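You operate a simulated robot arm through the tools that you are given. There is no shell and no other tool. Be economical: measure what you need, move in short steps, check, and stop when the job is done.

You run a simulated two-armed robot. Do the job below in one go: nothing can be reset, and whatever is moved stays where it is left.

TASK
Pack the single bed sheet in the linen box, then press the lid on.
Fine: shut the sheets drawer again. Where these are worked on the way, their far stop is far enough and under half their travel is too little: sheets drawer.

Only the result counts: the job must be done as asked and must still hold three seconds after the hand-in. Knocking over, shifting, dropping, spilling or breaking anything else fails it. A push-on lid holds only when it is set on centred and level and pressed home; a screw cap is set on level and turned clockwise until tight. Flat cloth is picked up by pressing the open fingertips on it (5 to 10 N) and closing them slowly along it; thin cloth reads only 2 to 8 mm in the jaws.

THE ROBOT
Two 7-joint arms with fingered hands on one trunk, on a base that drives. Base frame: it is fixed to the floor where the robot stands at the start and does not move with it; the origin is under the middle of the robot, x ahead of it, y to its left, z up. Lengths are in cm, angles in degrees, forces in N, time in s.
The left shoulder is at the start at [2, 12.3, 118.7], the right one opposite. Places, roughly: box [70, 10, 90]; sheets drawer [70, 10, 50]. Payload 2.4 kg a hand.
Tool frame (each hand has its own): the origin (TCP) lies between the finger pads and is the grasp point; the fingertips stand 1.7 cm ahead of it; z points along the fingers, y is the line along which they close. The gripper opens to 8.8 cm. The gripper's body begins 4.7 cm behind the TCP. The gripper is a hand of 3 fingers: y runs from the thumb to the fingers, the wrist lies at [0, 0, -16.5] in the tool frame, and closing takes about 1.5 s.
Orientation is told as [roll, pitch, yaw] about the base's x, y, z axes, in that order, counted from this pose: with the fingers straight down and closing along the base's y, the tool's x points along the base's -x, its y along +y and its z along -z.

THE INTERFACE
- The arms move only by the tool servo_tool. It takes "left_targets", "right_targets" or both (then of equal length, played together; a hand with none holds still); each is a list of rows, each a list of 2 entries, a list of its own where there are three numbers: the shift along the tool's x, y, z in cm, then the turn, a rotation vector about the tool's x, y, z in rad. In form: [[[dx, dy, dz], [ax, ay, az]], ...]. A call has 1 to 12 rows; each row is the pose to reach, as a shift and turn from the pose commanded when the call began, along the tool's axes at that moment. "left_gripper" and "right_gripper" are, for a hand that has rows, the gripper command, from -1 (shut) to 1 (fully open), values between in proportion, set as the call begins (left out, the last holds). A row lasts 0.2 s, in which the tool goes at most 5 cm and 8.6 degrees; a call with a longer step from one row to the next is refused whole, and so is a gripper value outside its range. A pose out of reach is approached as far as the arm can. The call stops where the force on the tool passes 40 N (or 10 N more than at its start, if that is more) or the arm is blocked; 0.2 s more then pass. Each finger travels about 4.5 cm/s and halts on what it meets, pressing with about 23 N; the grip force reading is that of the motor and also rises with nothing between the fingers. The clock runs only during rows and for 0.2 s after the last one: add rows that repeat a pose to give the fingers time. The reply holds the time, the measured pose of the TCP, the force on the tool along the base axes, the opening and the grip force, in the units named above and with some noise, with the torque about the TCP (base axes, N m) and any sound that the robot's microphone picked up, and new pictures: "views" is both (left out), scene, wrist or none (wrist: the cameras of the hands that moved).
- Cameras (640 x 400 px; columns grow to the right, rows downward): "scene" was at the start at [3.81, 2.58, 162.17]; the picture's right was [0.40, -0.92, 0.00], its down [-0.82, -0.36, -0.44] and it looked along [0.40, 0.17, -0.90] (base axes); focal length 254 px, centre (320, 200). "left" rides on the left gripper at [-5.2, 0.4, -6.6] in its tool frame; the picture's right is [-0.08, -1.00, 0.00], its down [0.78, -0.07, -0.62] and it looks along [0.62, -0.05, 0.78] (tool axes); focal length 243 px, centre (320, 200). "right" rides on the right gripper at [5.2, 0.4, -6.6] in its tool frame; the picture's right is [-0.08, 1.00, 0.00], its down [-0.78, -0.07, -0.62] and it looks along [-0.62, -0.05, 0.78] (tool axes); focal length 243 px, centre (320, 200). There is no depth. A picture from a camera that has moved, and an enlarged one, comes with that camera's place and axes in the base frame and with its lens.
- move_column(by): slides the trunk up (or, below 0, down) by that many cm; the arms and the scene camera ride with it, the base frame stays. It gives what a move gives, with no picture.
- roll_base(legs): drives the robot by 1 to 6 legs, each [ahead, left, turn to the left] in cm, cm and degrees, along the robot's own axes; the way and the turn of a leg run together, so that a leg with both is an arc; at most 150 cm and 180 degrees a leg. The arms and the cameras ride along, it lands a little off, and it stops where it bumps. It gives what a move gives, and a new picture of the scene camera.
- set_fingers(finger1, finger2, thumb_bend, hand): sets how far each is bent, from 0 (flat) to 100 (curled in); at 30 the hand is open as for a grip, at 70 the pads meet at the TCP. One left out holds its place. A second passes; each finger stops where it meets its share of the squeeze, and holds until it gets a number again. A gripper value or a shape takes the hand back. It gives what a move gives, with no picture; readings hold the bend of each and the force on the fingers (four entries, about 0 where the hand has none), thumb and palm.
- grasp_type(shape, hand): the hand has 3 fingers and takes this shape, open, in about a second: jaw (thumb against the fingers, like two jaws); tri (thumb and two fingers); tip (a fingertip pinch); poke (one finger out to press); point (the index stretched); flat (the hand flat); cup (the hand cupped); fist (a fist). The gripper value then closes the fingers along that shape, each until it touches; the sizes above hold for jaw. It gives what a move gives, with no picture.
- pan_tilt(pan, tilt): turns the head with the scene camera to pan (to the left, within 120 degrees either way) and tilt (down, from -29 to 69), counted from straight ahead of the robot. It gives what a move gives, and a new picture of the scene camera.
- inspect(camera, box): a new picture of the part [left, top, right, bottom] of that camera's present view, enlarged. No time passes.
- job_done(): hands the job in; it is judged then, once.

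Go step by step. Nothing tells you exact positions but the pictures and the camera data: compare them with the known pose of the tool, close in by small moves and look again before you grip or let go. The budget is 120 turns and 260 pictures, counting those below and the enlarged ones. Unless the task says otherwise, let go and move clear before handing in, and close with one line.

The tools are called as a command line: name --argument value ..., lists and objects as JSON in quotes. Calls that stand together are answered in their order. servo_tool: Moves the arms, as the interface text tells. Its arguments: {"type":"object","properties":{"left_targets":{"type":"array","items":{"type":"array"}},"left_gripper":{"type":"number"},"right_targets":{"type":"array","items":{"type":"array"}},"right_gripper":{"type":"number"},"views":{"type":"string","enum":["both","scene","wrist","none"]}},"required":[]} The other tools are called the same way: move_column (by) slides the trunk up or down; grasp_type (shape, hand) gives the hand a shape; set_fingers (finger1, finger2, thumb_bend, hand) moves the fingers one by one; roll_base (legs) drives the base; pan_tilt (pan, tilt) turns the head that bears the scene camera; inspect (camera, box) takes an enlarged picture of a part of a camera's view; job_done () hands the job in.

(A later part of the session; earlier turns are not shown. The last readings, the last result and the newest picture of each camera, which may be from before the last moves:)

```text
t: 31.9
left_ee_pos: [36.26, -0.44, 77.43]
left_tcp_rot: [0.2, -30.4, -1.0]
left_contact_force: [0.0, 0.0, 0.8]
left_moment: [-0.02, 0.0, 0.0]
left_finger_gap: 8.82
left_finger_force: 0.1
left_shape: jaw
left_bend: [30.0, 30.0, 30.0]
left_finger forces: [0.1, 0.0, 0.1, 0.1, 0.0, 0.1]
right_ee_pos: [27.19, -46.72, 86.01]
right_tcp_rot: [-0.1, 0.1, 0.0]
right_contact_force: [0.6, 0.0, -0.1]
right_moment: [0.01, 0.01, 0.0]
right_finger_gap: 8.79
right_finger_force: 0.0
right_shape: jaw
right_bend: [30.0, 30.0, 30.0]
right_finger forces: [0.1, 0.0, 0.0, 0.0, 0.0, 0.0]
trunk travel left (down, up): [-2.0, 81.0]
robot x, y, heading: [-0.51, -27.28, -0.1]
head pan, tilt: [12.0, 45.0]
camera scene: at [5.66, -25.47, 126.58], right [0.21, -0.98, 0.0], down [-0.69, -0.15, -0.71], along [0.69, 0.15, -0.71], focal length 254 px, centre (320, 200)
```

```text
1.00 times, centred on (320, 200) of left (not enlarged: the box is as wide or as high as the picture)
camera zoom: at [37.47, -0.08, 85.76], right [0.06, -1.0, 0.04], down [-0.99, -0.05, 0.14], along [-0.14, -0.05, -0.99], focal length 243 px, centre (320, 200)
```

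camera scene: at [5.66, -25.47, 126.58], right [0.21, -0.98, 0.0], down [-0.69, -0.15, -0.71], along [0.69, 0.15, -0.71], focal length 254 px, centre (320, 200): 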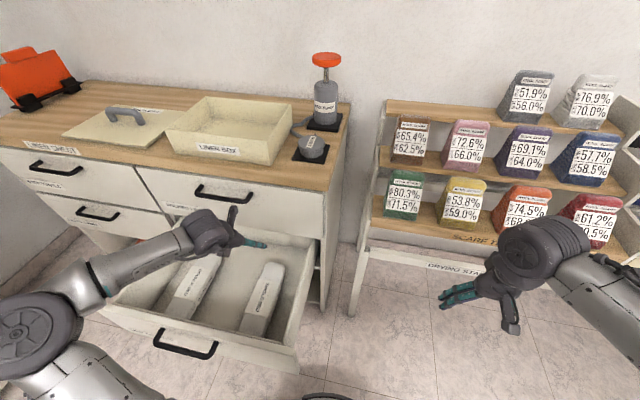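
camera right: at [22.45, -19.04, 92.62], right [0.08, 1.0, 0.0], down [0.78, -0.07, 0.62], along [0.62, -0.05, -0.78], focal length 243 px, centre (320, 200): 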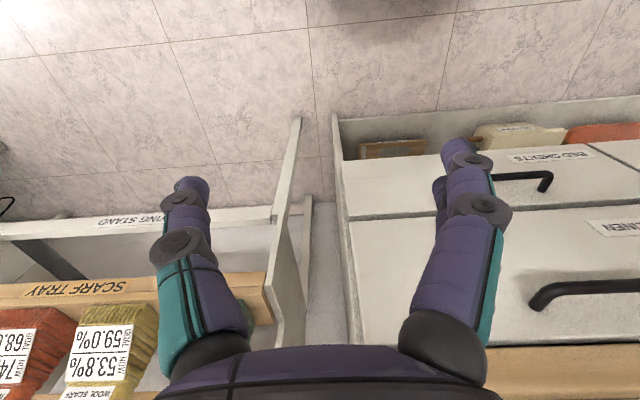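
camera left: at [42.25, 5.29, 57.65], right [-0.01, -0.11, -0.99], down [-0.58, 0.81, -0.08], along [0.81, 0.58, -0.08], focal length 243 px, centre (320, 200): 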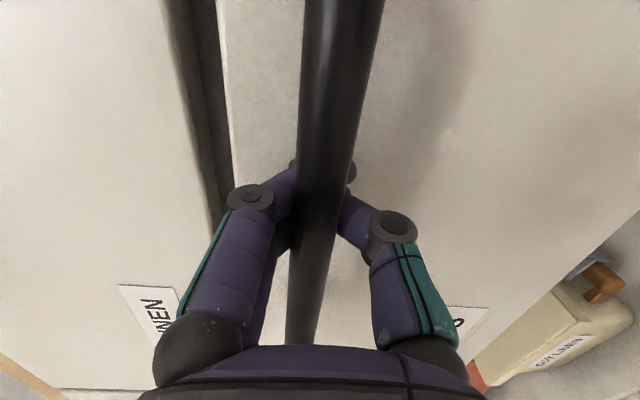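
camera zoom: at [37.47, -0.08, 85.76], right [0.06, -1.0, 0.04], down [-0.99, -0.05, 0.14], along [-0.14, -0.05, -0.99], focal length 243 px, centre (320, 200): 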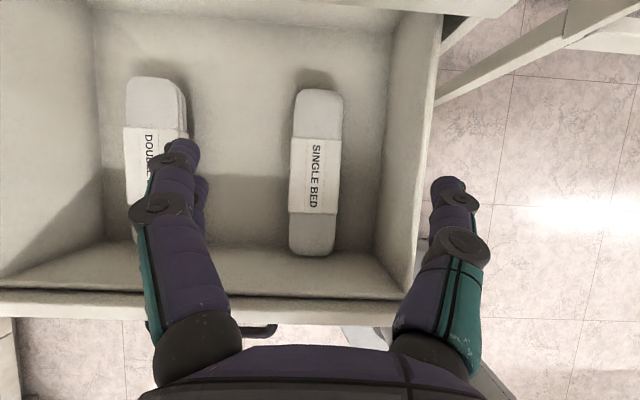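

Packet band centre now reads [36.4, -0.9]. Descending to just above it.

servo_tool --left_targets '[[[2, 0, 3.47], [0, 0, 0]], [[4, -0.2, 6.93], [0, 0, 0]], [[6, -0.3, 10.4], [0, 0, 0]], [[8, -0.4, 13.86], [0, 0, 0]], [[10, -0.45, 17.3], [0, 0, 0]], [[11, -0.45, 19.05], [0, 0, 0]], [[11, -0.45, 19.05], [0, 0, 0]]]' --views "both"

```text
t: 33.5
left_ee_pos: [36.36, -0.76, 55.31]
left_tcp_rot: [0.2, -30.3, -1.0]
left_contact_force: [0.5, 0.0, 1.0]
left_moment: [-0.01, 0.03, -0.01]
left_finger_gap: 8.82
left_finger_force: 0.1
left_shape: jaw
left_bend: [30.0, 30.0, 30.0]
left_finger forces: [0.0, 0.1, 0.1, 0.0, 0.0, 0.0]
right_ee_pos: [27.08, -46.65, 86.01]
right_tcp_rot: [-0.2, 0.0, 0.0]
right_contact_force: [-0.6, -0.2, -1.0]
right_moment: [0.0, 0.02, 0.03]
right_finger_gap: 8.83
right_finger_force: 0.1
right_shape: jaw
right_bend: [30.0, 30.0, 30.0]
right_finger forces: [0.0, 0.0, 0.1, 0.0, 0.1, 0.1]
trunk travel left (down, up): [-2.0, 81.0]
robot x, y, heading: [-0.35, -27.35, 0.0]
head pan, tilt: [12.0, 45.0]
camera scene: at [5.67, -25.46, 126.58], right [0.21, -0.98, 0.0], down [-0.69, -0.15, -0.71], along [0.69, 0.15, -0.71], focal length 254 px, centre (320, 200)
camera left: at [37.57, -0.39, 63.69], right [0.06, -1.0, 0.04], down [-0.99, -0.05, 0.14], along [-0.14, -0.05, -0.99], focal length 243 px, centre (320, 200)
```

scene: 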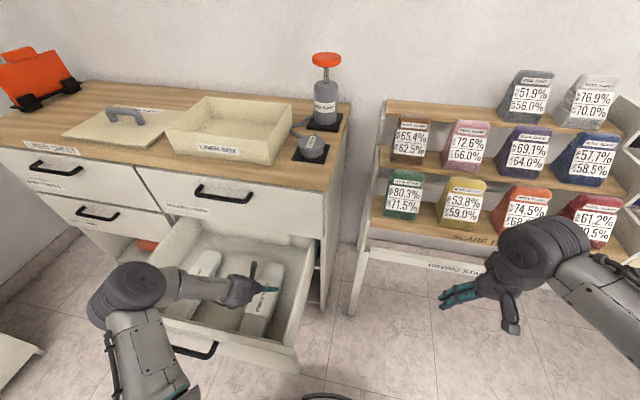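
left: 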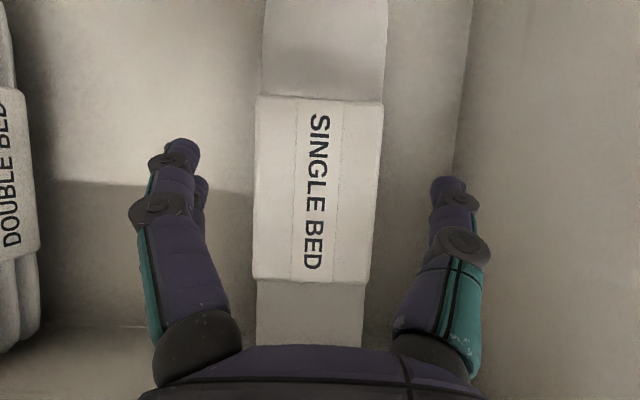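

Aligned: packet centre y ≈ -0.9, top z ≈ 48. Descending 9 cm with the open jaws straddling it.

servo_tool --left_targets '[[[1, -0.15, 1.73], [0, 0, 0]], [[2, -0.15, 3.47], [0, 0, 0]], [[3, -0.15, 5.2], [0, 0, 0]], [[3.5, -0.15, 6.06], [0, 0, 0]], [[4, -0.15, 6.93], [0, 0, 0]], [[4.5, -0.15, 7.8], [0, 0, 0]], [[4.5, -0.15, 7.8], [0, 0, 0]]]' --views "wrist"

```text
t: 34.9
left_ee_pos: [36.83, -1.08, 47.3]
left_tcp_rot: [0.4, -31.4, -1.2]
left_contact_force: [-0.4, 2.0, 29.8]
left_moment: [0.37, 0.53, 0.03]
left_finger_gap: 8.74
left_finger_force: 0.1
left_shape: jaw
left_bend: [29.0, 29.0, 30.0]
left_finger forces: [3.7, 16.8, 0.0, 0.0, 12.1, 0.0]
right_ee_pos: [27.14, -46.69, 86.07]
right_tcp_rot: [0.0, -0.2, 0.1]
right_contact_force: [0.2, 0.2, -0.6]
right_moment: [0.03, -0.03, 0.03]
right_finger_gap: 8.79
right_finger_force: 0.0
right_shape: jaw
right_bend: [30.0, 30.0, 30.0]
right_finger forces: [0.0, 0.1, 0.0, 0.0, 0.0, 0.1]
trunk travel left (down, up): [-2.0, 81.0]
robot x, y, heading: [-0.49, -27.49, 0.1]
head pan, tilt: [12.0, 45.0]
stopped in row 6 (left hand): the force on the tool passed its limit at 49 N (the readings are from after the stop); the commanded pose is now the measured one
camera left: at [37.96, -0.63, 55.59], right [0.06, -1.0, 0.04], down [-0.99, -0.05, 0.12], along [-0.12, -0.04, -0.99], focal length 243 px, centre (320, 200)
```

left: 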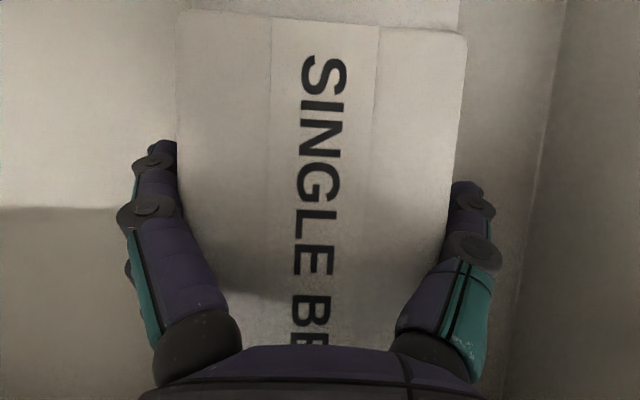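

The fingers straddle the packet and touched the drawer floor. I'll lift 0.6 cm and close slowly.

servo_tool --left_targets '[[[-0.3, 0, -0.52], [0, 0, 0]], [[-0.3, 0, -0.52], [0, 0, 0]]]' --views "none"

servo_tool --left_targets '[[[0, 0, 0], [0, 0, 0]], [[0, 0, 0], [0, 0, 0]], [[0, 0, 0], [0, 0, 0]], [[0, 0, 0], [0, 0, 0]], [[0, 0, 0], [0, 0, 0]], [[0, 0, 0], [0, 0, 0]], [[0, 0, 0], [0, 0, 0]], [[0, 0, 0], [0, 0, 0]]]' --left_gripper -1 --views "wrist"

```text
t: 35.5
left_ee_pos: [36.74, -0.94, 47.59]
left_tcp_rot: [0.3, -30.7, -1.1]
left_contact_force: [0.2, 2.6, 3.4]
left_moment: [0.08, 0.05, -0.05]
left_finger_gap: 8.75
left_finger_force: 0.1
left_shape: jaw
left_bend: [29.0, 29.0, 29.0]
left_finger forces: [1.4, 6.7, 0.1, 0.0, 4.9, 0.1]
right_ee_pos: [27.14, -46.69, 86.01]
right_tcp_rot: [-0.2, 0.0, 0.0]
right_contact_force: [-0.3, -0.3, 0.3]
right_moment: [-0.04, -0.01, 0.0]
right_finger_gap: 8.78
right_finger_force: 0.0
right_shape: jaw
right_bend: [30.0, 30.0, 30.0]
right_finger forces: [0.0, 0.0, 0.0, 0.1, 0.0, 0.0]
trunk travel left (down, up): [-2.0, 81.0]
robot x, y, heading: [-1.0, -27.2, -0.1]
head pan, tilt: [12.0, 45.0]
```

```text
t: 37.3
left_ee_pos: [36.78, -1.11, 47.58]
left_tcp_rot: [0.2, -30.9, -1.2]
left_contact_force: [0.7, 0.8, 0.1]
left_moment: [0.0, -0.02, 0.0]
left_finger_gap: 6.96
left_finger_force: 23.2
left_shape: jaw
left_bend: [59.0, 65.0, 55.0]
left_finger forces: [14.4, 16.6, 0.0, 0.0, 31.0, 0.1]
right_ee_pos: [27.21, -46.65, 86.03]
right_tcp_rot: [0.0, 0.1, -0.1]
right_contact_force: [-0.2, -0.4, 0.5]
right_moment: [0.02, -0.02, -0.01]
right_finger_gap: 8.77
right_finger_force: 0.1
right_shape: jaw
right_bend: [30.0, 30.0, 30.0]
right_finger forces: [0.0, 0.0, 0.0, 0.1, 0.1, 0.0]
trunk travel left (down, up): [-2.0, 81.0]
robot x, y, heading: [-0.41, -27.42, 0.2]
head pan, tilt: [12.0, 45.0]
camera left: at [37.93, -0.58, 55.91], right [0.06, -1.0, 0.04], down [-0.99, -0.05, 0.13], along [-0.13, -0.05, -0.99], focal length 243 px, centre (320, 200)
```

left: 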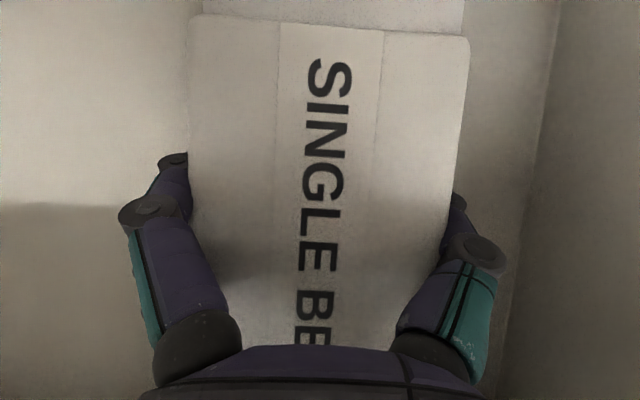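

Gripped at 7 cm. Lifting straight up 22 cm.

servo_tool --left_targets '[[[-1, 0, -1.73], [0, 0, 0]], [[-2.5, 0, -4.33], [0, 0, 0]], [[-4, 0, -6.93], [0, 0, 0]], [[-5.5, 0, -9.53], [0, 0, 0]], [[-7, 0, -12.1], [0, 0, 0]], [[-8.5, 0, -14.7], [0, 0, 0]], [[-10, 0, -17.3], [0, 0, 0]], [[-11, 0, -19], [0, 0, 0]], [[-11, 0, -19], [0, 0, 0]]]' --views "both"

```text
t: 39.3
left_ee_pos: [36.44, -0.98, 69.73]
left_tcp_rot: [0.3, -30.9, -1.2]
left_contact_force: [-0.3, 0.4, -3.2]
left_moment: [-0.03, -0.04, 0.01]
left_finger_gap: 6.94
left_finger_force: 23.1
left_shape: jaw
left_bend: [59.0, 65.0, 55.0]
left_finger forces: [14.2, 16.1, 0.0, 0.1, 30.3, 0.0]
right_ee_pos: [27.21, -46.69, 86.13]
right_tcp_rot: [-0.2, 0.1, 0.0]
right_contact_force: [-0.2, 0.0, 0.4]
right_moment: [-0.02, -0.02, -0.03]
right_finger_gap: 8.79
right_finger_force: 0.1
right_shape: jaw
right_bend: [30.0, 30.0, 30.0]
right_finger forces: [0.0, 0.0, 0.0, 0.1, 0.0, 0.0]
trunk travel left (down, up): [-2.0, 81.0]
robot x, y, heading: [-0.52, -27.2, -0.2]
head pan, tilt: [12.0, 45.0]
camera scene: at [5.68, -25.46, 126.58], right [0.21, -0.98, 0.0], down [-0.69, -0.15, -0.71], along [0.69, 0.15, -0.71], focal length 254 px, centre (320, 200)
camera left: at [37.6, -0.59, 78.0], right [0.06, -1.0, 0.04], down [-0.99, -0.05, 0.13], along [-0.13, -0.05, -0.99], focal length 243 px, centre (320, 200)
```

scene: 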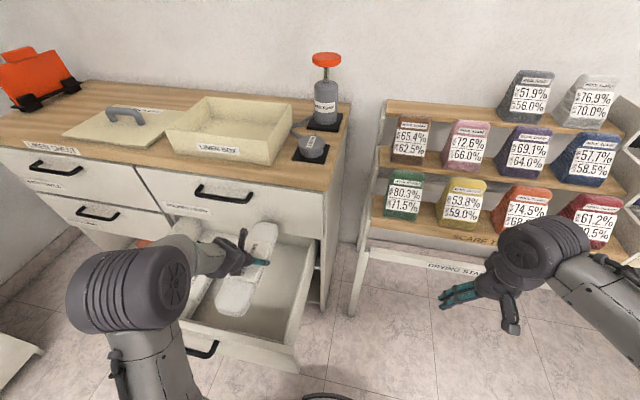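
left: 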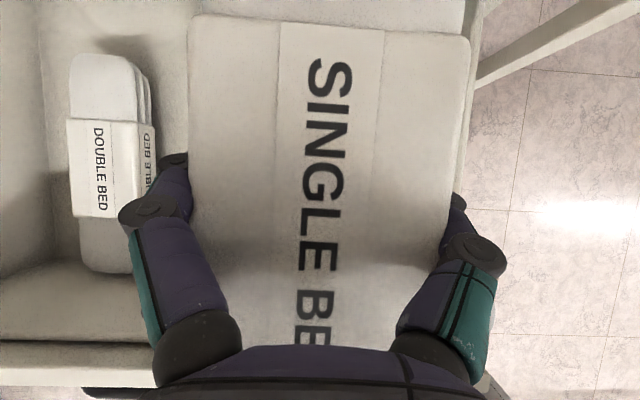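

The packet is clear and level. I'll back off, draw the packet in close and high, and shape the right hand into a fist to push the drawer shut.

roll_base --legs '[[-30, 0, 0], [0, 22, 0]]'

grasp_type --shape "fist" --hand "right"

servo_tool --left_targets '[[[0.2, 0, -2.4], [0, 0, 0]], [[0.4, 0, -4.8], [0, 0, 0]], [[0.6, 0, -7.2], [0, 0, 0]], [[0.8, 0, -9.6], [0, 0, 0]], [[1, 0, -12], [0, 0, 0]], [[1.2, 0, -14.4], [0, 0, 0]], [[1.4, 0, -16], [0, 0, 0]], [[1.4, 0, -16], [0, 0, 0]], [[1.4, 0, -16], [0, 0, 0]], [[1.4, 0, -16], [0, 0, 0]], [[1.4, 0, -16], [0, 0, 0]], [[1.4, 0, -16], [0, 0, 0]]]' --right_targets '[[[0, 0, 0], [0, -0.131, 0]], [[0, 0, 0], [0, -0.262, 0]], [[0, 0, 0], [0, -0.393, 0]], [[0, 0, 0], [0, -0.524, 0]], [[0, 0, 0], [0, -0.654, 0]], [[-1, 0, 0], [0, -0.785, 0]], [[-2, 0, 0], [0, -0.916, 0]], [[-4, 0, 0], [0, -1.047, 0]], [[-6, 0, 0], [0, -1.178, 0]], [[-8, 0, 0], [0, -1.309, 0]], [[-10, 0, 0], [0, -1.44, 0]], [[-12, 0, 0], [0, -1.571, 0]]]' --views "both"

```text
t: 42.6
left_ee_pos: [5.9, 20.78, 69.63]
left_tcp_rot: [0.2, -30.9, -1.0]
left_contact_force: [0.2, -0.3, -3.8]
left_moment: [0.0, -0.04, -0.02]
left_finger_gap: 6.95
left_finger_force: 22.9
left_shape: jaw
left_bend: [59.0, 65.0, 55.0]
left_finger forces: [14.2, 16.0, 0.1, 0.0, 30.2, 0.0]
right_ee_pos: [-3.43, -24.81, 86.04]
right_tcp_rot: [-0.2, -0.1, 0.2]
right_contact_force: [0.3, 0.8, -0.4]
right_moment: [0.0, 0.0, 0.01]
right_finger_gap: 8.79
right_finger_force: 0.0
right_shape: jaw
right_bend: [30.0, 30.0, 30.0]
right_finger forces: [0.0, 0.0, 0.0, 0.0, 0.0, 0.0]
trunk travel left (down, up): [-2.0, 81.0]
robot x, y, heading: [-31.2, -5.62, -0.1]
head pan, tilt: [12.0, 45.0]
camera scene: at [-24.88, -3.66, 126.58], right [0.21, -0.98, 0.0], down [-0.69, -0.15, -0.71], along [0.69, 0.15, -0.71], focal length 254 px, centre (320, 200)
```

scene: 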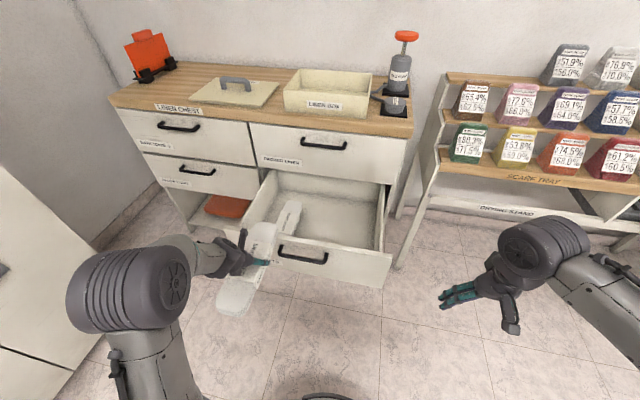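

```text
t: 43.5
left_ee_pos: [5.73, 21.01, 69.59]
left_tcp_rot: [0.3, -30.9, -0.9]
left_contact_force: [0.7, -0.2, -2.7]
left_moment: [-0.02, -0.03, -0.02]
left_finger_gap: 6.95
left_finger_force: 22.9
left_shape: jaw
left_bend: [59.0, 65.0, 55.0]
left_finger forces: [14.2, 15.9, 0.0, 0.0, 30.2, 0.0]
right_ee_pos: [-3.42, -24.81, 86.09]
right_tcp_rot: [0.0, 0.0, 0.2]
right_contact_force: [1.1, 0.4, 0.0]
right_moment: [-0.04, -0.04, -0.02]
right_finger_gap: 0.0
right_finger_force: 0.1
right_shape: fist
right_bend: [100.0, 100.0, 54.0]
right_finger forces: [0.1, 0.0, 0.0, 0.1, 0.0, 0.0]
trunk travel left (down, up): [-2.0, 81.0]
robot x, y, heading: [-30.82, -5.4, -0.1]
head pan, tilt: [12.0, 45.0]
```

```text
t: 46.1
left_ee_pos: [-2.51, 22.54, 82.0]
left_tcp_rot: [0.3, -30.9, -1.0]
left_contact_force: [-0.5, 0.2, -3.4]
left_moment: [-0.03, -0.04, -0.03]
left_finger_gap: 6.94
left_finger_force: 23.2
left_shape: jaw
left_bend: [59.0, 65.0, 55.0]
left_finger forces: [14.4, 15.8, 0.0, 0.0, 30.0, 0.0]
left hand out of reach, approached as far as the arm can: row 6, 7, 8, 9, 10, 11, 12
right_ee_pos: [7.77, -22.71, 85.94]
right_tcp_rot: [-10.4, -86.8, 14.2]
right_contact_force: [0.3, -0.1, 0.1]
right_moment: [0.02, 0.0, 0.01]
right_finger_gap: 0.0
right_finger_force: 0.0
right_shape: fist
right_bend: [100.0, 100.0, 54.0]
right_finger forces: [0.0, 0.0, 0.0, 0.0, 0.0, 0.0]
right hand out of reach, approached as far as the arm can: row 12
trunk travel left (down, up): [-2.0, 81.0]
robot x, y, heading: [-30.88, -5.42, 0.0]
head pan, tilt: [12.0, 45.0]
camera scene: at [-24.89, -3.67, 126.58], right [0.21, -0.98, 0.0], down [-0.69, -0.15, -0.71], along [0.69, 0.15, -0.71], focal length 254 px, centre (320, 200)
camera right: at [1.14, -22.77, 80.96], right [-0.06, 1.0, 0.07], down [-0.57, -0.1, 0.81], along [0.82, 0.01, 0.58], focal length 243 px, centre (320, 200)
camera left: at [-1.38, 22.99, 90.3], right [0.06, -1.0, 0.04], down [-0.99, -0.05, 0.13], along [-0.13, -0.05, -0.99], focal length 243 px, centre (320, 200)
```

scene: 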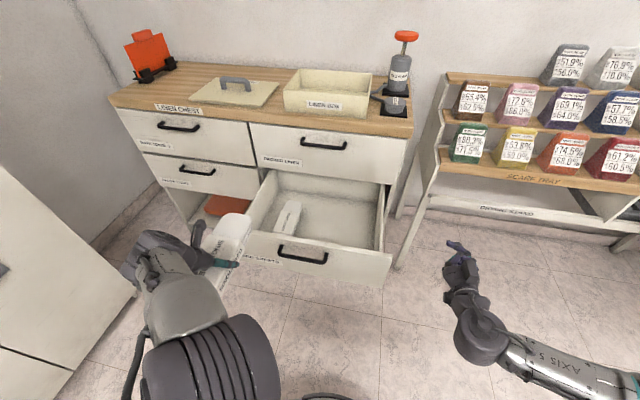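
right: 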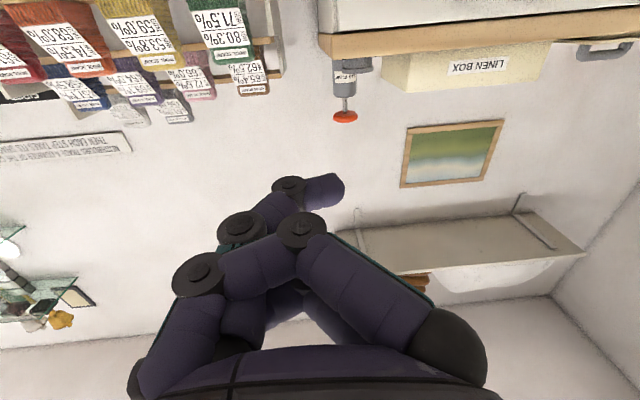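
left: 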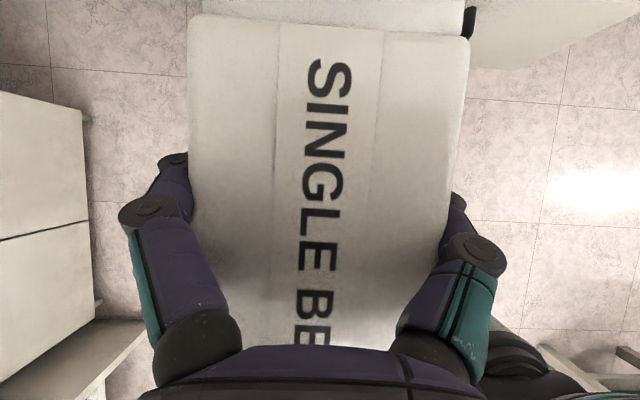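

The fist points forward. Lowering it to the drawer front's height.

servo_tool --right_targets '[[[4, 0, 1], [0, 0, 0]], [[8, 0, 2], [0, 0, 0]], [[12, 0, 3], [0, 0, 0]], [[16, 0, 4], [0, 0, 0]], [[20, 0, 5], [0, 0, 0]], [[24, 0, 6], [0, 0, 0]], [[28, 0, 7], [0, 0, 0]], [[31, 0, 8], [0, 0, 0]], [[33, 0, 9], [0, 0, 0]], [[33, 0, 9], [0, 0, 0]]]' --views "scene"

```text
t: 48.3
left_ee_pos: [-2.44, 22.53, 81.98]
left_tcp_rot: [0.3, -30.8, -1.0]
left_contact_force: [0.2, 0.2, -3.5]
left_moment: [-0.02, -0.03, 0.01]
left_finger_gap: 6.93
left_finger_force: 22.7
left_shape: jaw
left_bend: [59.0, 65.0, 55.0]
left_finger forces: [14.4, 15.7, 0.0, 0.0, 30.0, 0.0]
right_ee_pos: [6.66, -24.01, 85.8]
right_tcp_rot: [4.9, -89.0, -3.0]
right_contact_force: [-0.9, 0.2, 0.1]
right_moment: [-0.03, 0.0, -0.01]
right_finger_gap: 0.0
right_finger_force: 0.0
right_shape: fist
right_bend: [100.0, 100.0, 54.0]
right_finger forces: [0.0, 0.0, 0.0, 0.0, 0.0, 0.1]
right hand out of reach, approached as far as the arm can: row 1, 2, 3, 4, 5, 6, 7, 8, 9, 10
trunk travel left (down, up): [-2.0, 81.0]
robot x, y, heading: [-31.31, -5.33, 0.4]
head pan, tilt: [12.0, 45.0]
camera scene: at [-24.89, -3.66, 126.58], right [0.21, -0.98, 0.0], down [-0.69, -0.15, -0.71], along [0.69, 0.15, -0.71], focal length 254 px, centre (320, 200)
```

scene: 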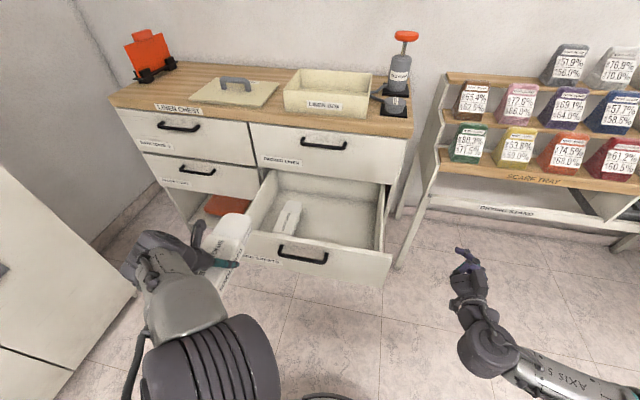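

The fully horizontal pose jams at a joint limit. I'll tip the fist 35° downward and lower from there.

servo_tool --right_targets '[[[0, 0, 0], [0, 0.15, 0]], [[0, 0, 0], [0, 0.3, 0]], [[0, 0, 0], [0, 0.45, 0]], [[0, 0, 0], [0, 0.6, 0]], [[4, 0, 0], [0, 0.6, 0]], [[8, 0, 0], [0, 0.6, 0]], [[12, 0, 0], [0, 0.6, 0]], [[16, 0, 0], [0, 0.6, 0]], [[20, 0, 0], [0, 0.6, 0]], [[24, 0, 0], [0, 0.6, 0]], [[28, 0, 0], [0, 0.6, 0]], [[32, 0, 0], [0, 0.6, 0]]]' --views "none"

```text
t: 50.9
left_ee_pos: [-2.61, 22.61, 81.94]
left_tcp_rot: [0.3, -30.9, -1.0]
left_contact_force: [-0.3, 0.7, -2.9]
left_moment: [-0.03, -0.02, 0.01]
left_finger_gap: 6.95
left_finger_force: 22.8
left_shape: jaw
left_bend: [59.0, 65.0, 55.0]
left_finger forces: [14.3, 15.7, 0.0, 0.0, 30.0, 0.1]
right_ee_pos: [7.28, -23.54, 64.1]
right_tcp_rot: [-0.1, -55.7, 0.1]
right_contact_force: [-0.1, -0.8, 0.1]
right_moment: [0.02, 0.03, 0.01]
right_finger_gap: 0.0
right_finger_force: 0.0
right_shape: fist
right_bend: [100.0, 100.0, 54.0]
right_finger forces: [0.0, 0.0, 0.1, 0.1, 0.0, 0.1]
right hand out of reach, approached as far as the arm can: row 10, 11, 12
trunk travel left (down, up): [-2.0, 81.0]
robot x, y, heading: [-31.04, -5.64, 0.2]
head pan, tilt: [12.0, 45.0]
```

servo_tool --right_targets '[[[0, 0, 0], [0, 0.13, 0]], [[0, 0, 0], [0, 0.26, 0]], [[0, 0, 0], [0, 0.4, 0]], [[2.5, 0, 1.7], [0, 0.4, 0]], [[5, 0, 3.4], [0, 0.4, 0]], [[7.4, 0, 5.1], [0, 0.4, 0]], [[9.9, 0, 6.8], [0, 0.4, 0]], [[9.9, 0, 6.8], [0, 0.4, 0]]]' --views "scene"

```text
t: 52.7
left_ee_pos: [-2.49, 22.5, 82.01]
left_tcp_rot: [0.3, -30.9, -1.0]
left_contact_force: [-0.9, -0.5, -2.8]
left_moment: [0.0, -0.04, -0.02]
left_finger_gap: 6.97
left_finger_force: 23.0
left_shape: jaw
left_bend: [59.0, 65.0, 55.0]
left_finger forces: [14.4, 15.5, 0.1, 0.0, 29.9, 0.0]
right_ee_pos: [7.43, -23.65, 51.98]
right_tcp_rot: [-0.1, -32.6, 0.2]
right_contact_force: [0.5, 0.7, -0.6]
right_moment: [0.0, -0.01, -0.01]
right_finger_gap: 0.02
right_finger_force: 0.1
right_shape: fist
right_bend: [100.0, 100.0, 54.0]
right_finger forces: [0.1, 0.0, 0.1, 0.0, 0.1, 0.1]
trunk travel left (down, up): [-2.0, 81.0]
robot x, y, heading: [-30.75, -5.75, 0.1]
head pan, tilt: [12.0, 45.0]
camera scene: at [-24.88, -3.65, 126.58], right [0.21, -0.98, 0.0], down [-0.69, -0.15, -0.71], along [0.69, 0.15, -0.71], focal length 254 px, centre (320, 200)
```

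scene: 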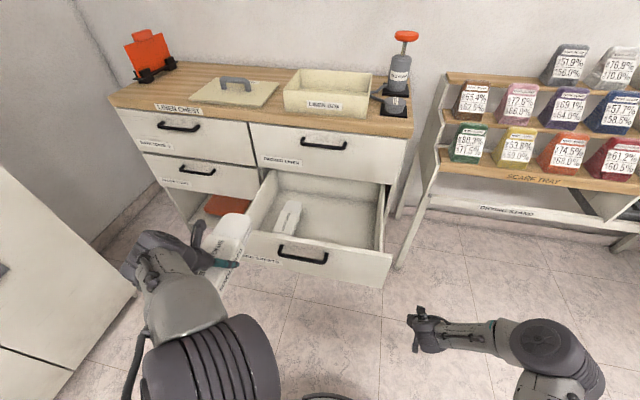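

The fist is at z 52. I'll shift left so it faces the drawer front, then extend the fist and raise the packet.

roll_base --legs '[[-4, 22, 0]]'

servo_tool --right_targets '[[[-2.2, 0, 1.4], [0, 0, 0]], [[-4.5, 0, 2.9], [0, 0, 0]], [[-6.7, 0, 4.3], [0, 0, 0]], [[-6.7, 0, 4.3], [0, 0, 0]]]' --left_targets '[[[-1.5, 0, -2.6], [0, 0, 0]], [[-3, 0, -5.2], [0, 0, 0]], [[-5, 0, -8.7], [0, 0, 0]], [[-5, 0, -8.7], [0, 0, 0]]]' --views "both"

```text
t: 54.4
left_ee_pos: [-6.48, 44.61, 81.92]
left_tcp_rot: [0.3, -31.0, -0.9]
left_contact_force: [-0.4, -0.5, -3.6]
left_moment: [-0.01, -0.02, 0.01]
left_finger_gap: 6.93
left_finger_force: 22.8
left_shape: jaw
left_bend: [59.0, 65.0, 55.0]
left_finger forces: [14.3, 15.8, 0.0, 0.1, 29.9, 0.0]
right_ee_pos: [3.49, -1.72, 51.97]
right_tcp_rot: [0.0, -32.6, 0.3]
right_contact_force: [0.6, 0.1, 0.0]
right_moment: [-0.04, 0.0, -0.01]
right_finger_gap: 0.0
right_finger_force: 0.1
right_shape: fist
right_bend: [100.0, 100.0, 54.0]
right_finger forces: [0.0, 0.1, 0.0, 0.0, 0.0, 0.1]
trunk travel left (down, up): [-2.0, 81.0]
robot x, y, heading: [-35.08, 16.16, 0.0]
head pan, tilt: [12.0, 45.0]
camera scene: at [-28.79, 18.31, 126.58], right [0.21, -0.98, 0.0], down [-0.69, -0.15, -0.71], along [0.69, 0.15, -0.71], focal length 254 px, centre (320, 200)
```

scene: 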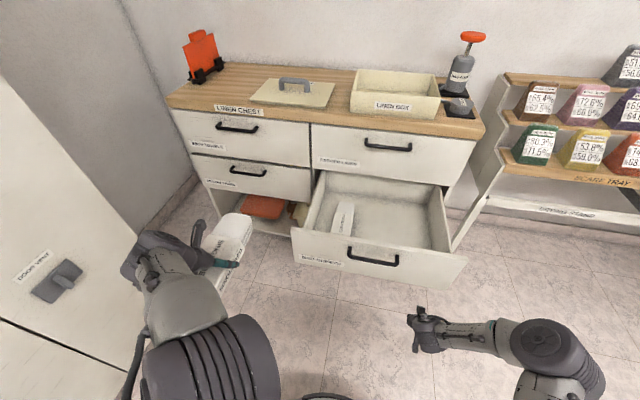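

```text
t: 55.4
left_ee_pos: [-6.16, 45.23, 92.3]
left_tcp_rot: [0.2, -30.9, -0.9]
left_contact_force: [0.6, 0.5, -3.3]
left_moment: [-0.02, -0.03, 0.04]
left_finger_gap: 6.95
left_finger_force: 23.1
left_shape: jaw
left_bend: [59.0, 65.0, 55.0]
left_finger forces: [14.4, 15.6, 0.0, 0.1, 29.9, 0.1]
left hand out of reach, approached as far as the arm can: row 1, 2, 3, 4
right_ee_pos: [11.52, -1.58, 51.84]
right_tcp_rot: [-0.1, -32.6, 0.2]
right_contact_force: [-0.2, 0.7, -1.0]
right_moment: [0.01, 0.01, -0.02]
right_finger_gap: 0.0
right_finger_force: 0.1
right_shape: fist
right_bend: [100.0, 100.0, 54.0]
right_finger forces: [0.0, 0.0, 0.1, 0.0, 0.0, 0.0]
trunk travel left (down, up): [-2.0, 81.0]
robot x, y, heading: [-35.14, 16.56, 0.0]
head pan, tilt: [12.0, 45.0]
camera scene: at [-28.79, 18.33, 126.58], right [0.21, -0.98, 0.0], down [-0.69, -0.15, -0.71], along [0.69, 0.15, -0.71], focal length 254 px, centre (320, 200)
camera right: at [3.64, -1.19, 54.59], right [0.07, 1.0, 0.04], down [0.32, -0.06, 0.94], along [0.94, -0.05, -0.33], focal length 243 px, centre (320, 200)
camera left: at [-5.01, 45.66, 100.61], right [0.06, -1.0, 0.04], down [-0.99, -0.05, 0.13], along [-0.13, -0.05, -0.99], focal length 243 px, centre (320, 200)
```

scene: 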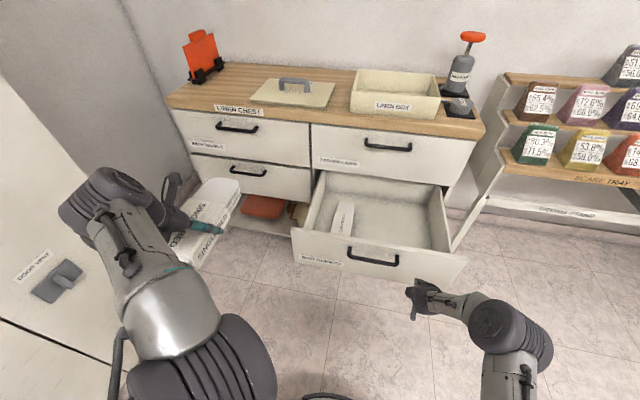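
right: 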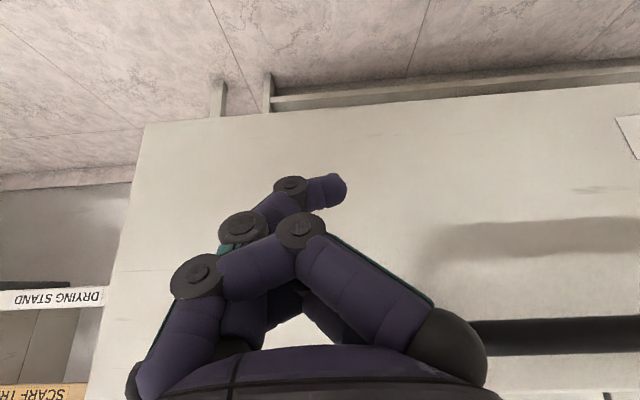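
left: 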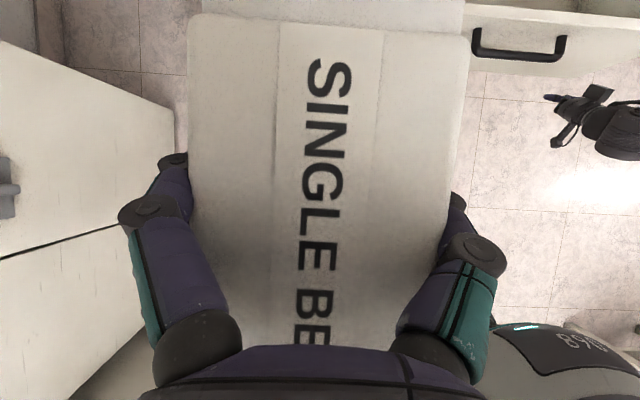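

The fist faces the drawer front below and right of its handle; the packet is clear at z 92. Driving forward to push the drawer in.

roll_base --legs '[[28, 0, 0]]'

```text
t: 57.4
left_ee_pos: [21.71, 45.6, 92.28]
left_tcp_rot: [0.1, -30.8, -0.4]
left_contact_force: [0.1, 0.4, -3.2]
left_moment: [-0.01, -0.03, 0.0]
left_finger_gap: 6.95
left_finger_force: 22.5
left_shape: jaw
left_bend: [59.0, 65.0, 55.0]
left_finger forces: [14.4, 15.6, 0.1, 0.0, 29.9, 0.0]
right_ee_pos: [39.8, -1.03, 51.85]
right_tcp_rot: [-0.1, -32.7, 0.7]
right_contact_force: [-0.1, -0.5, 0.2]
right_moment: [0.02, -0.02, -0.01]
right_finger_gap: 0.0
right_finger_force: 0.0
right_shape: fist
right_bend: [100.0, 100.0, 54.0]
right_finger forces: [0.0, 0.1, 0.0, 0.1, 0.0, 0.1]
trunk travel left (down, up): [-2.0, 81.0]
robot x, y, heading: [-6.79, 16.83, 0.6]
head pan, tilt: [12.0, 45.0]
camera scene: at [-0.75, 18.56, 126.58], right [0.22, -0.98, 0.0], down [-0.69, -0.15, -0.71], along [0.69, 0.15, -0.71], focal length 254 px, centre (320, 200)
```

scene: 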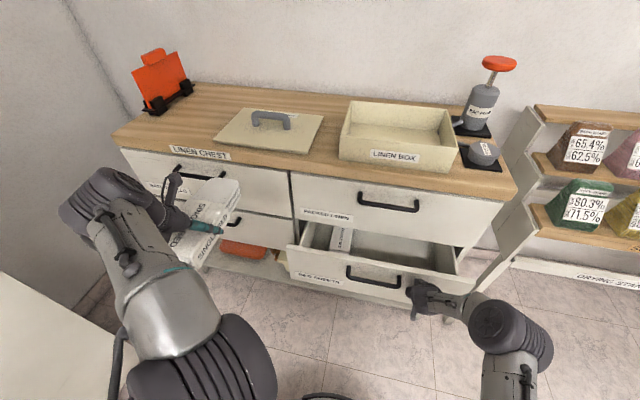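

roll_base --legs '[[11, 0, -0.5]]'

```text
t: 58.6
left_ee_pos: [32.84, 45.39, 92.21]
left_tcp_rot: [0.2, -30.9, -1.0]
left_contact_force: [0.7, 0.3, -3.8]
left_moment: [0.03, -0.01, -0.02]
left_finger_gap: 6.93
left_finger_force: 22.5
left_shape: jaw
left_bend: [59.0, 65.0, 55.0]
left_finger forces: [14.3, 15.6, 0.1, 0.1, 30.0, 0.0]
right_ee_pos: [50.63, -1.24, 51.88]
right_tcp_rot: [-0.1, -32.6, 0.2]
right_contact_force: [0.2, 0.4, 0.2]
right_moment: [0.04, 0.01, -0.02]
right_finger_gap: 0.0
right_finger_force: 0.0
right_shape: fist
right_bend: [100.0, 100.0, 88.0]
right_finger forces: [0.1, 0.1, 0.0, 0.1, 0.0, 0.0]
trunk travel left (down, up): [-2.0, 81.0]
robot x, y, heading: [4.02, 16.92, 0.1]
head pan, tilt: [12.0, 45.0]
camera scene: at [10.24, 18.59, 126.58], right [0.21, -0.98, 0.0], down [-0.69, -0.15, -0.71], along [0.69, 0.15, -0.71], focal length 254 px, centre (320, 200)
```

scene: 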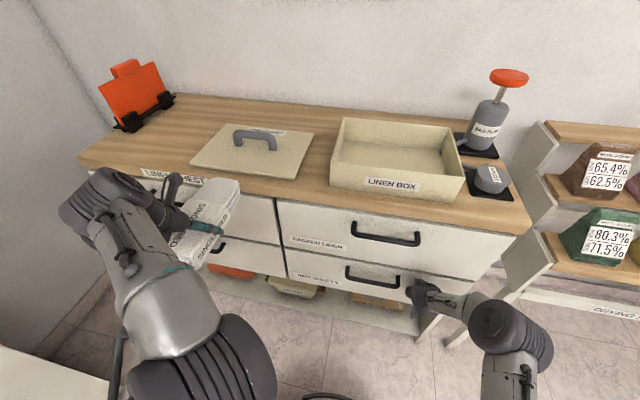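

The drawer looks nearly shut. I'll push the fist on until it meets resistance.

servo_tool --right_targets '[[[-0.85, 0, 0.54], [0, 0, 0]], [[-1.7, 0, 1.08], [0, 0, 0]], [[-2.5, 0, 1.6], [0, 0, 0]], [[-3.4, 0, 2.15], [0, 0, 0]]]' --views "none"

inspect --camera "scene" --box '[260, 180, 500, 330]'

```text
t: 59.0
left_ee_pos: [32.85, 45.37, 92.26]
left_tcp_rot: [0.2, -31.0, -1.1]
left_contact_force: [0.1, -0.2, -2.8]
left_moment: [-0.04, -0.06, 0.0]
left_finger_gap: 6.94
left_finger_force: 22.9
left_shape: jaw
left_bend: [59.0, 65.0, 55.0]
left_finger forces: [14.3, 15.6, 0.0, 0.0, 29.9, 0.0]
right_ee_pos: [50.96, -1.58, 51.33]
right_tcp_rot: [-0.3, -31.6, 0.1]
right_contact_force: [-11.3, -1.1, 0.1]
right_moment: [-0.01, 0.05, 0.07]
right_finger_gap: 0.03
right_finger_force: 0.1
right_shape: fist
right_bend: [100.0, 100.0, 90.0]
right_finger forces: [0.1, 0.1, 0.1, 0.0, 10.5, 0.1]
trunk travel left (down, up): [-2.0, 81.0]
robot x, y, heading: [4.01, 16.63, 0.2]
head pan, tilt: [12.0, 45.0]
stopped in row 2 (right hand): the force on the tool passed its limit at 46 N (the readings are from after the stop); the commanded pose is now the measured one
```

```text
2.67 times, centred on (380, 255) of scene
camera zoom: at [10.11, 18.56, 126.59], right [0.21, -0.98, 0.0], down [-0.69, -0.15, -0.71], along [0.69, 0.15, -0.71], focal length 677 px, centre (160, 53)
```

zoom: 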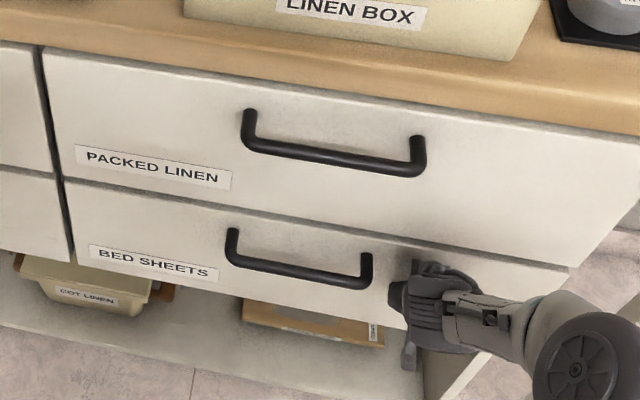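

The drawer is shut. Backing off, then raising the trunk to work on the counter.

roll_base --legs '[[-16, 0, 0]]'

move_column --by 34

grasp_type --shape "jaw" --hand "right"

pan_tilt --pan 0 --tilt 50

```text
t: 60.5
left_ee_pos: [16.7, 45.42, 92.14]
left_tcp_rot: [0.2, -30.9, -1.0]
left_contact_force: [-0.8, -0.2, -3.1]
left_moment: [0.01, -0.06, -0.05]
left_finger_gap: 6.97
left_finger_force: 23.1
left_shape: jaw
left_bend: [59.0, 65.0, 55.0]
left_finger forces: [14.4, 15.7, 0.0, 0.1, 29.9, 0.0]
right_ee_pos: [34.85, -1.52, 51.41]
right_tcp_rot: [-0.3, -31.8, 0.1]
right_contact_force: [-0.7, 0.1, -0.2]
right_moment: [-0.01, 0.01, 0.02]
right_finger_gap: 0.0
right_finger_force: 0.0
right_shape: fist
right_bend: [100.0, 100.0, 88.0]
right_finger forces: [0.0, 0.0, 0.0, 0.0, 0.1, 0.0]
trunk travel left (down, up): [-2.0, 81.0]
robot x, y, heading: [-12.2, 16.71, 0.1]
head pan, tilt: [12.0, 45.0]
camera scene: at [-6.01, 18.56, 126.58], right [0.21, -0.98, 0.0], down [-0.69, -0.15, -0.71], along [0.69, 0.15, -0.71], focal length 254 px, centre (320, 200)
```

scene: 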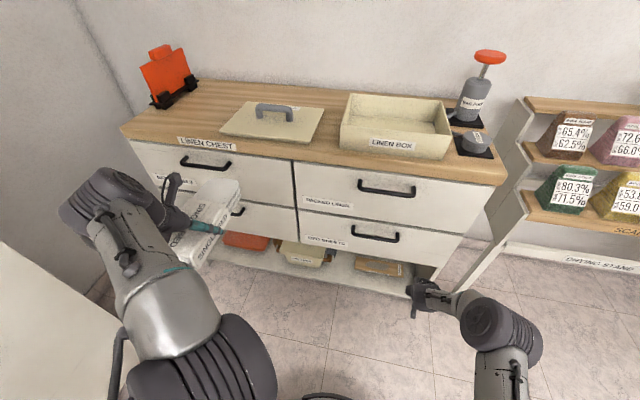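

```text
t: 63.8
left_ee_pos: [16.71, 45.39, 126.31]
left_tcp_rot: [0.2, -31.0, -1.0]
left_contact_force: [0.2, 0.1, -3.3]
left_moment: [-0.02, -0.06, 0.01]
left_finger_gap: 6.94
left_finger_force: 23.2
left_shape: jaw
left_bend: [59.0, 65.0, 55.0]
left_finger forces: [14.5, 15.5, 0.1, 0.0, 29.7, 0.1]
right_ee_pos: [34.88, -1.51, 85.49]
right_tcp_rot: [-0.3, -31.8, 0.0]
right_contact_force: [0.7, 0.3, 0.4]
right_moment: [-0.02, -0.02, -0.01]
right_finger_gap: 0.01
right_finger_force: 0.1
right_shape: fist
right_bend: [100.0, 100.0, 88.0]
right_finger forces: [0.0, 0.1, 0.1, 0.0, 0.0, 0.1]
trunk travel left (down, up): [-36.0, 47.0]
robot x, y, heading: [-12.27, 16.97, 0.0]
head pan, tilt: [12.0, 45.0]
```

```text
t: 64.7
left_ee_pos: [16.73, 45.34, 126.18]
left_tcp_rot: [0.2, -30.9, -1.0]
left_contact_force: [0.5, -0.1, -3.9]
left_moment: [-0.02, -0.02, -0.01]
left_finger_gap: 6.95
left_finger_force: 22.8
left_shape: jaw
left_bend: [59.0, 65.0, 55.0]
left_finger forces: [14.4, 15.5, 0.0, 0.1, 29.7, 0.0]
right_ee_pos: [34.83, -1.63, 85.47]
right_tcp_rot: [-0.3, -31.8, 0.0]
right_contact_force: [-0.1, 0.9, 0.1]
right_moment: [0.03, 0.01, -0.01]
right_finger_gap: 8.78
right_finger_force: 0.1
right_shape: jaw
right_bend: [30.0, 30.0, 30.0]
right_finger forces: [0.1, 0.0, 0.0, 0.0, 0.0, 0.0]
trunk travel left (down, up): [-36.0, 47.0]
robot x, y, heading: [-12.0, 16.64, 0.2]
head pan, tilt: [12.0, 45.0]
```

```text
t: 65.5
left_ee_pos: [16.76, 45.49, 126.13]
left_tcp_rot: [0.3, -31.0, -1.0]
left_contact_force: [0.1, 0.2, -3.2]
left_moment: [0.02, -0.05, 0.0]
left_finger_gap: 6.96
left_finger_force: 22.5
left_shape: jaw
left_bend: [59.0, 65.0, 55.0]
left_finger forces: [14.4, 15.6, 0.0, 0.0, 29.9, 0.0]
right_ee_pos: [34.8, -1.53, 85.42]
right_tcp_rot: [-0.3, -31.8, 0.1]
right_contact_force: [0.6, 0.5, 0.7]
right_moment: [0.03, 0.03, -0.03]
right_finger_gap: 8.8
right_finger_force: 0.2
right_shape: jaw
right_bend: [30.0, 30.0, 30.0]
right_finger forces: [0.0, 0.0, 0.0, 0.0, 0.0, 0.1]
trunk travel left (down, up): [-36.0, 47.0]
robot x, y, heading: [-12.22, 16.75, -0.2]
head pan, tilt: [0.0, 50.0]
camera scene: at [-6.26, 16.88, 159.89], right [0.0, -1.0, 0.0], down [-0.77, 0.0, -0.64], along [0.64, 0.0, -0.77], focal length 254 px, centre (320, 200)
```

scene: 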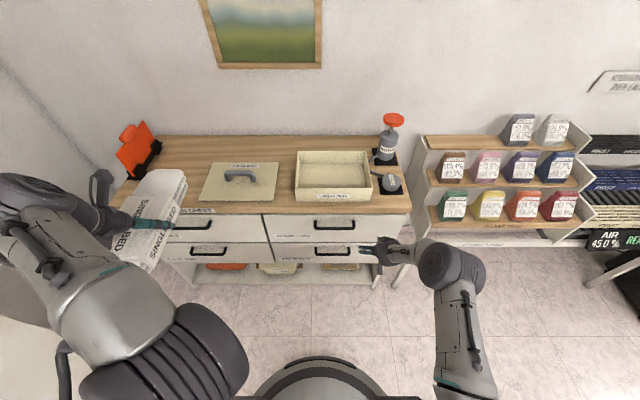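

I'll zoom on the box and lid to fix their positions by comparing the two trunk heights.

inspect --camera "scene" --box '[190, 130, 430, 230]'

inspect --camera "right" --box '[0, 0, 640, 400]'

```text
2.67 times, centred on (310, 180) of scene
camera zoom: at [-6.26, 16.88, 159.89], right [0.0, -1.0, 0.0], down [-0.77, 0.0, -0.64], along [0.64, 0.0, -0.77], focal length 677 px, centre (347, 253)
```

zoom: 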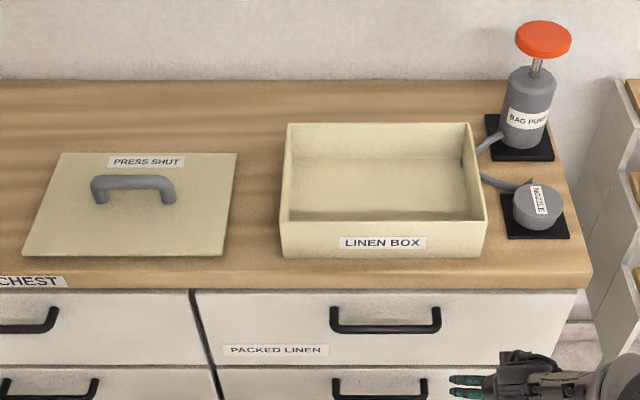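

```text
1.00 times, centred on (320, 200) of right (not enlarged: the box is as wide or as high as the picture)
camera zoom: at [27.03, -1.15, 88.28], right [0.07, 1.0, 0.04], down [0.34, -0.06, 0.94], along [0.94, -0.05, -0.34], focal length 243 px, centre (320, 200)
```

zoom: 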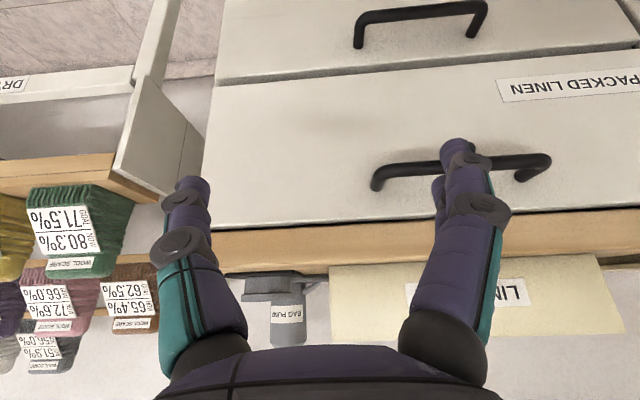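

The box is about x 54–74, y -1.5–25.5, rim z ≈ 94; the packet must lie along y. I'll turn the robot 90° right so the left side faces the chest, which keeps the hand's grip and puts the packet along y.

roll_base --legs '[[-10, 0, 0], [0, 0, -90]]'

pan_tilt --pan 80 --tilt 50

```text
t: 70.3
left_ee_pos: [7.68, -11.06, 126.13]
left_tcp_rot: [0.1, -30.8, -88.8]
left_contact_force: [0.2, -0.1, -3.5]
left_moment: [-0.03, 0.02, 0.01]
left_finger_gap: 6.96
left_finger_force: 23.6
left_shape: jaw
left_bend: [59.0, 65.0, 55.0]
left_finger forces: [14.0, 15.1, 0.0, 0.1, 29.0, 0.0]
right_ee_pos: [-38.64, -30.85, 85.43]
right_tcp_rot: [-0.3, -31.8, -87.8]
right_contact_force: [-0.1, -0.5, 0.1]
right_moment: [0.03, 0.03, 0.01]
right_finger_gap: 8.79
right_finger_force: 0.1
right_shape: jaw
right_bend: [30.0, 30.0, 30.0]
right_finger forces: [0.0, 0.1, 0.0, 0.0, 0.0, 0.0]
trunk travel left (down, up): [-36.0, 47.0]
robot x, y, heading: [-22.17, 16.52, -87.7]
head pan, tilt: [0.0, 50.0]
camera scene: at [-21.75, 11.1, 159.89], right [-1.0, -0.04, 0.0], down [-0.03, 0.77, -0.64], along [0.03, -0.64, -0.77], focal length 254 px, centre (320, 200)
```

scene: 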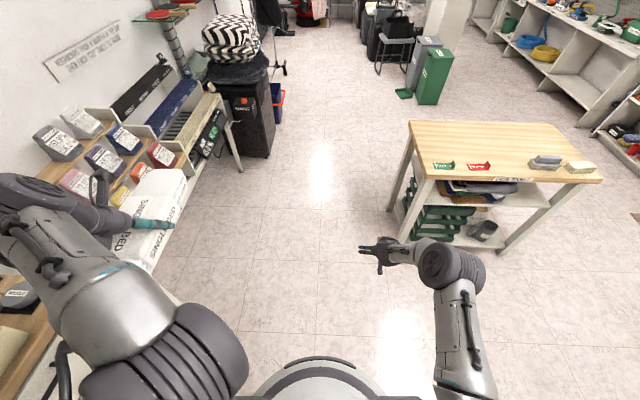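

```text
t: 71.9
left_ee_pos: [7.61, -10.92, 126.23]
left_tcp_rot: [0.2, -30.9, -88.8]
left_contact_force: [-0.5, 0.4, -3.8]
left_moment: [-0.05, 0.04, -0.03]
left_finger_gap: 6.9
left_finger_force: 23.3
left_shape: jaw
left_bend: [59.0, 65.0, 55.0]
left_finger forces: [13.9, 15.1, 0.0, 0.1, 29.0, 0.0]
right_ee_pos: [-38.65, -30.88, 85.48]
right_tcp_rot: [-0.3, -31.9, -87.7]
right_contact_force: [-0.3, -1.0, 0.4]
right_moment: [0.01, 0.0, 0.02]
right_finger_gap: 8.82
right_finger_force: 0.0
right_shape: jaw
right_bend: [30.0, 30.0, 30.0]
right_finger forces: [0.1, 0.1, 0.1, 0.1, 0.0, 0.1]
trunk travel left (down, up): [-36.0, 47.0]
robot x, y, heading: [-22.07, 16.72, -87.8]
head pan, tilt: [80.0, 50.0]
camera scene: at [-14.42, 17.75, 159.89], right [-0.14, -0.99, 0.0], down [-0.76, 0.1, -0.64], along [0.64, -0.09, -0.77], focal length 254 px, centre (320, 200)
```

scene: 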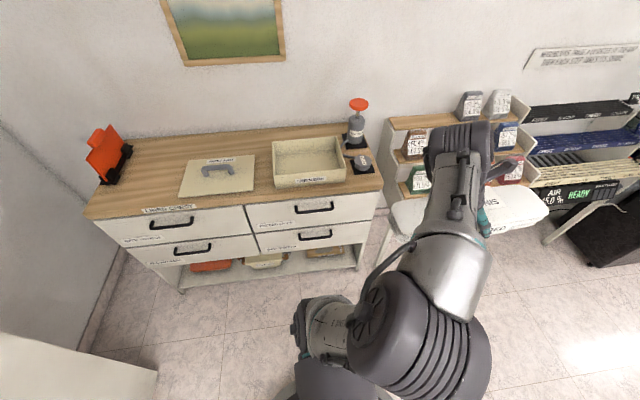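

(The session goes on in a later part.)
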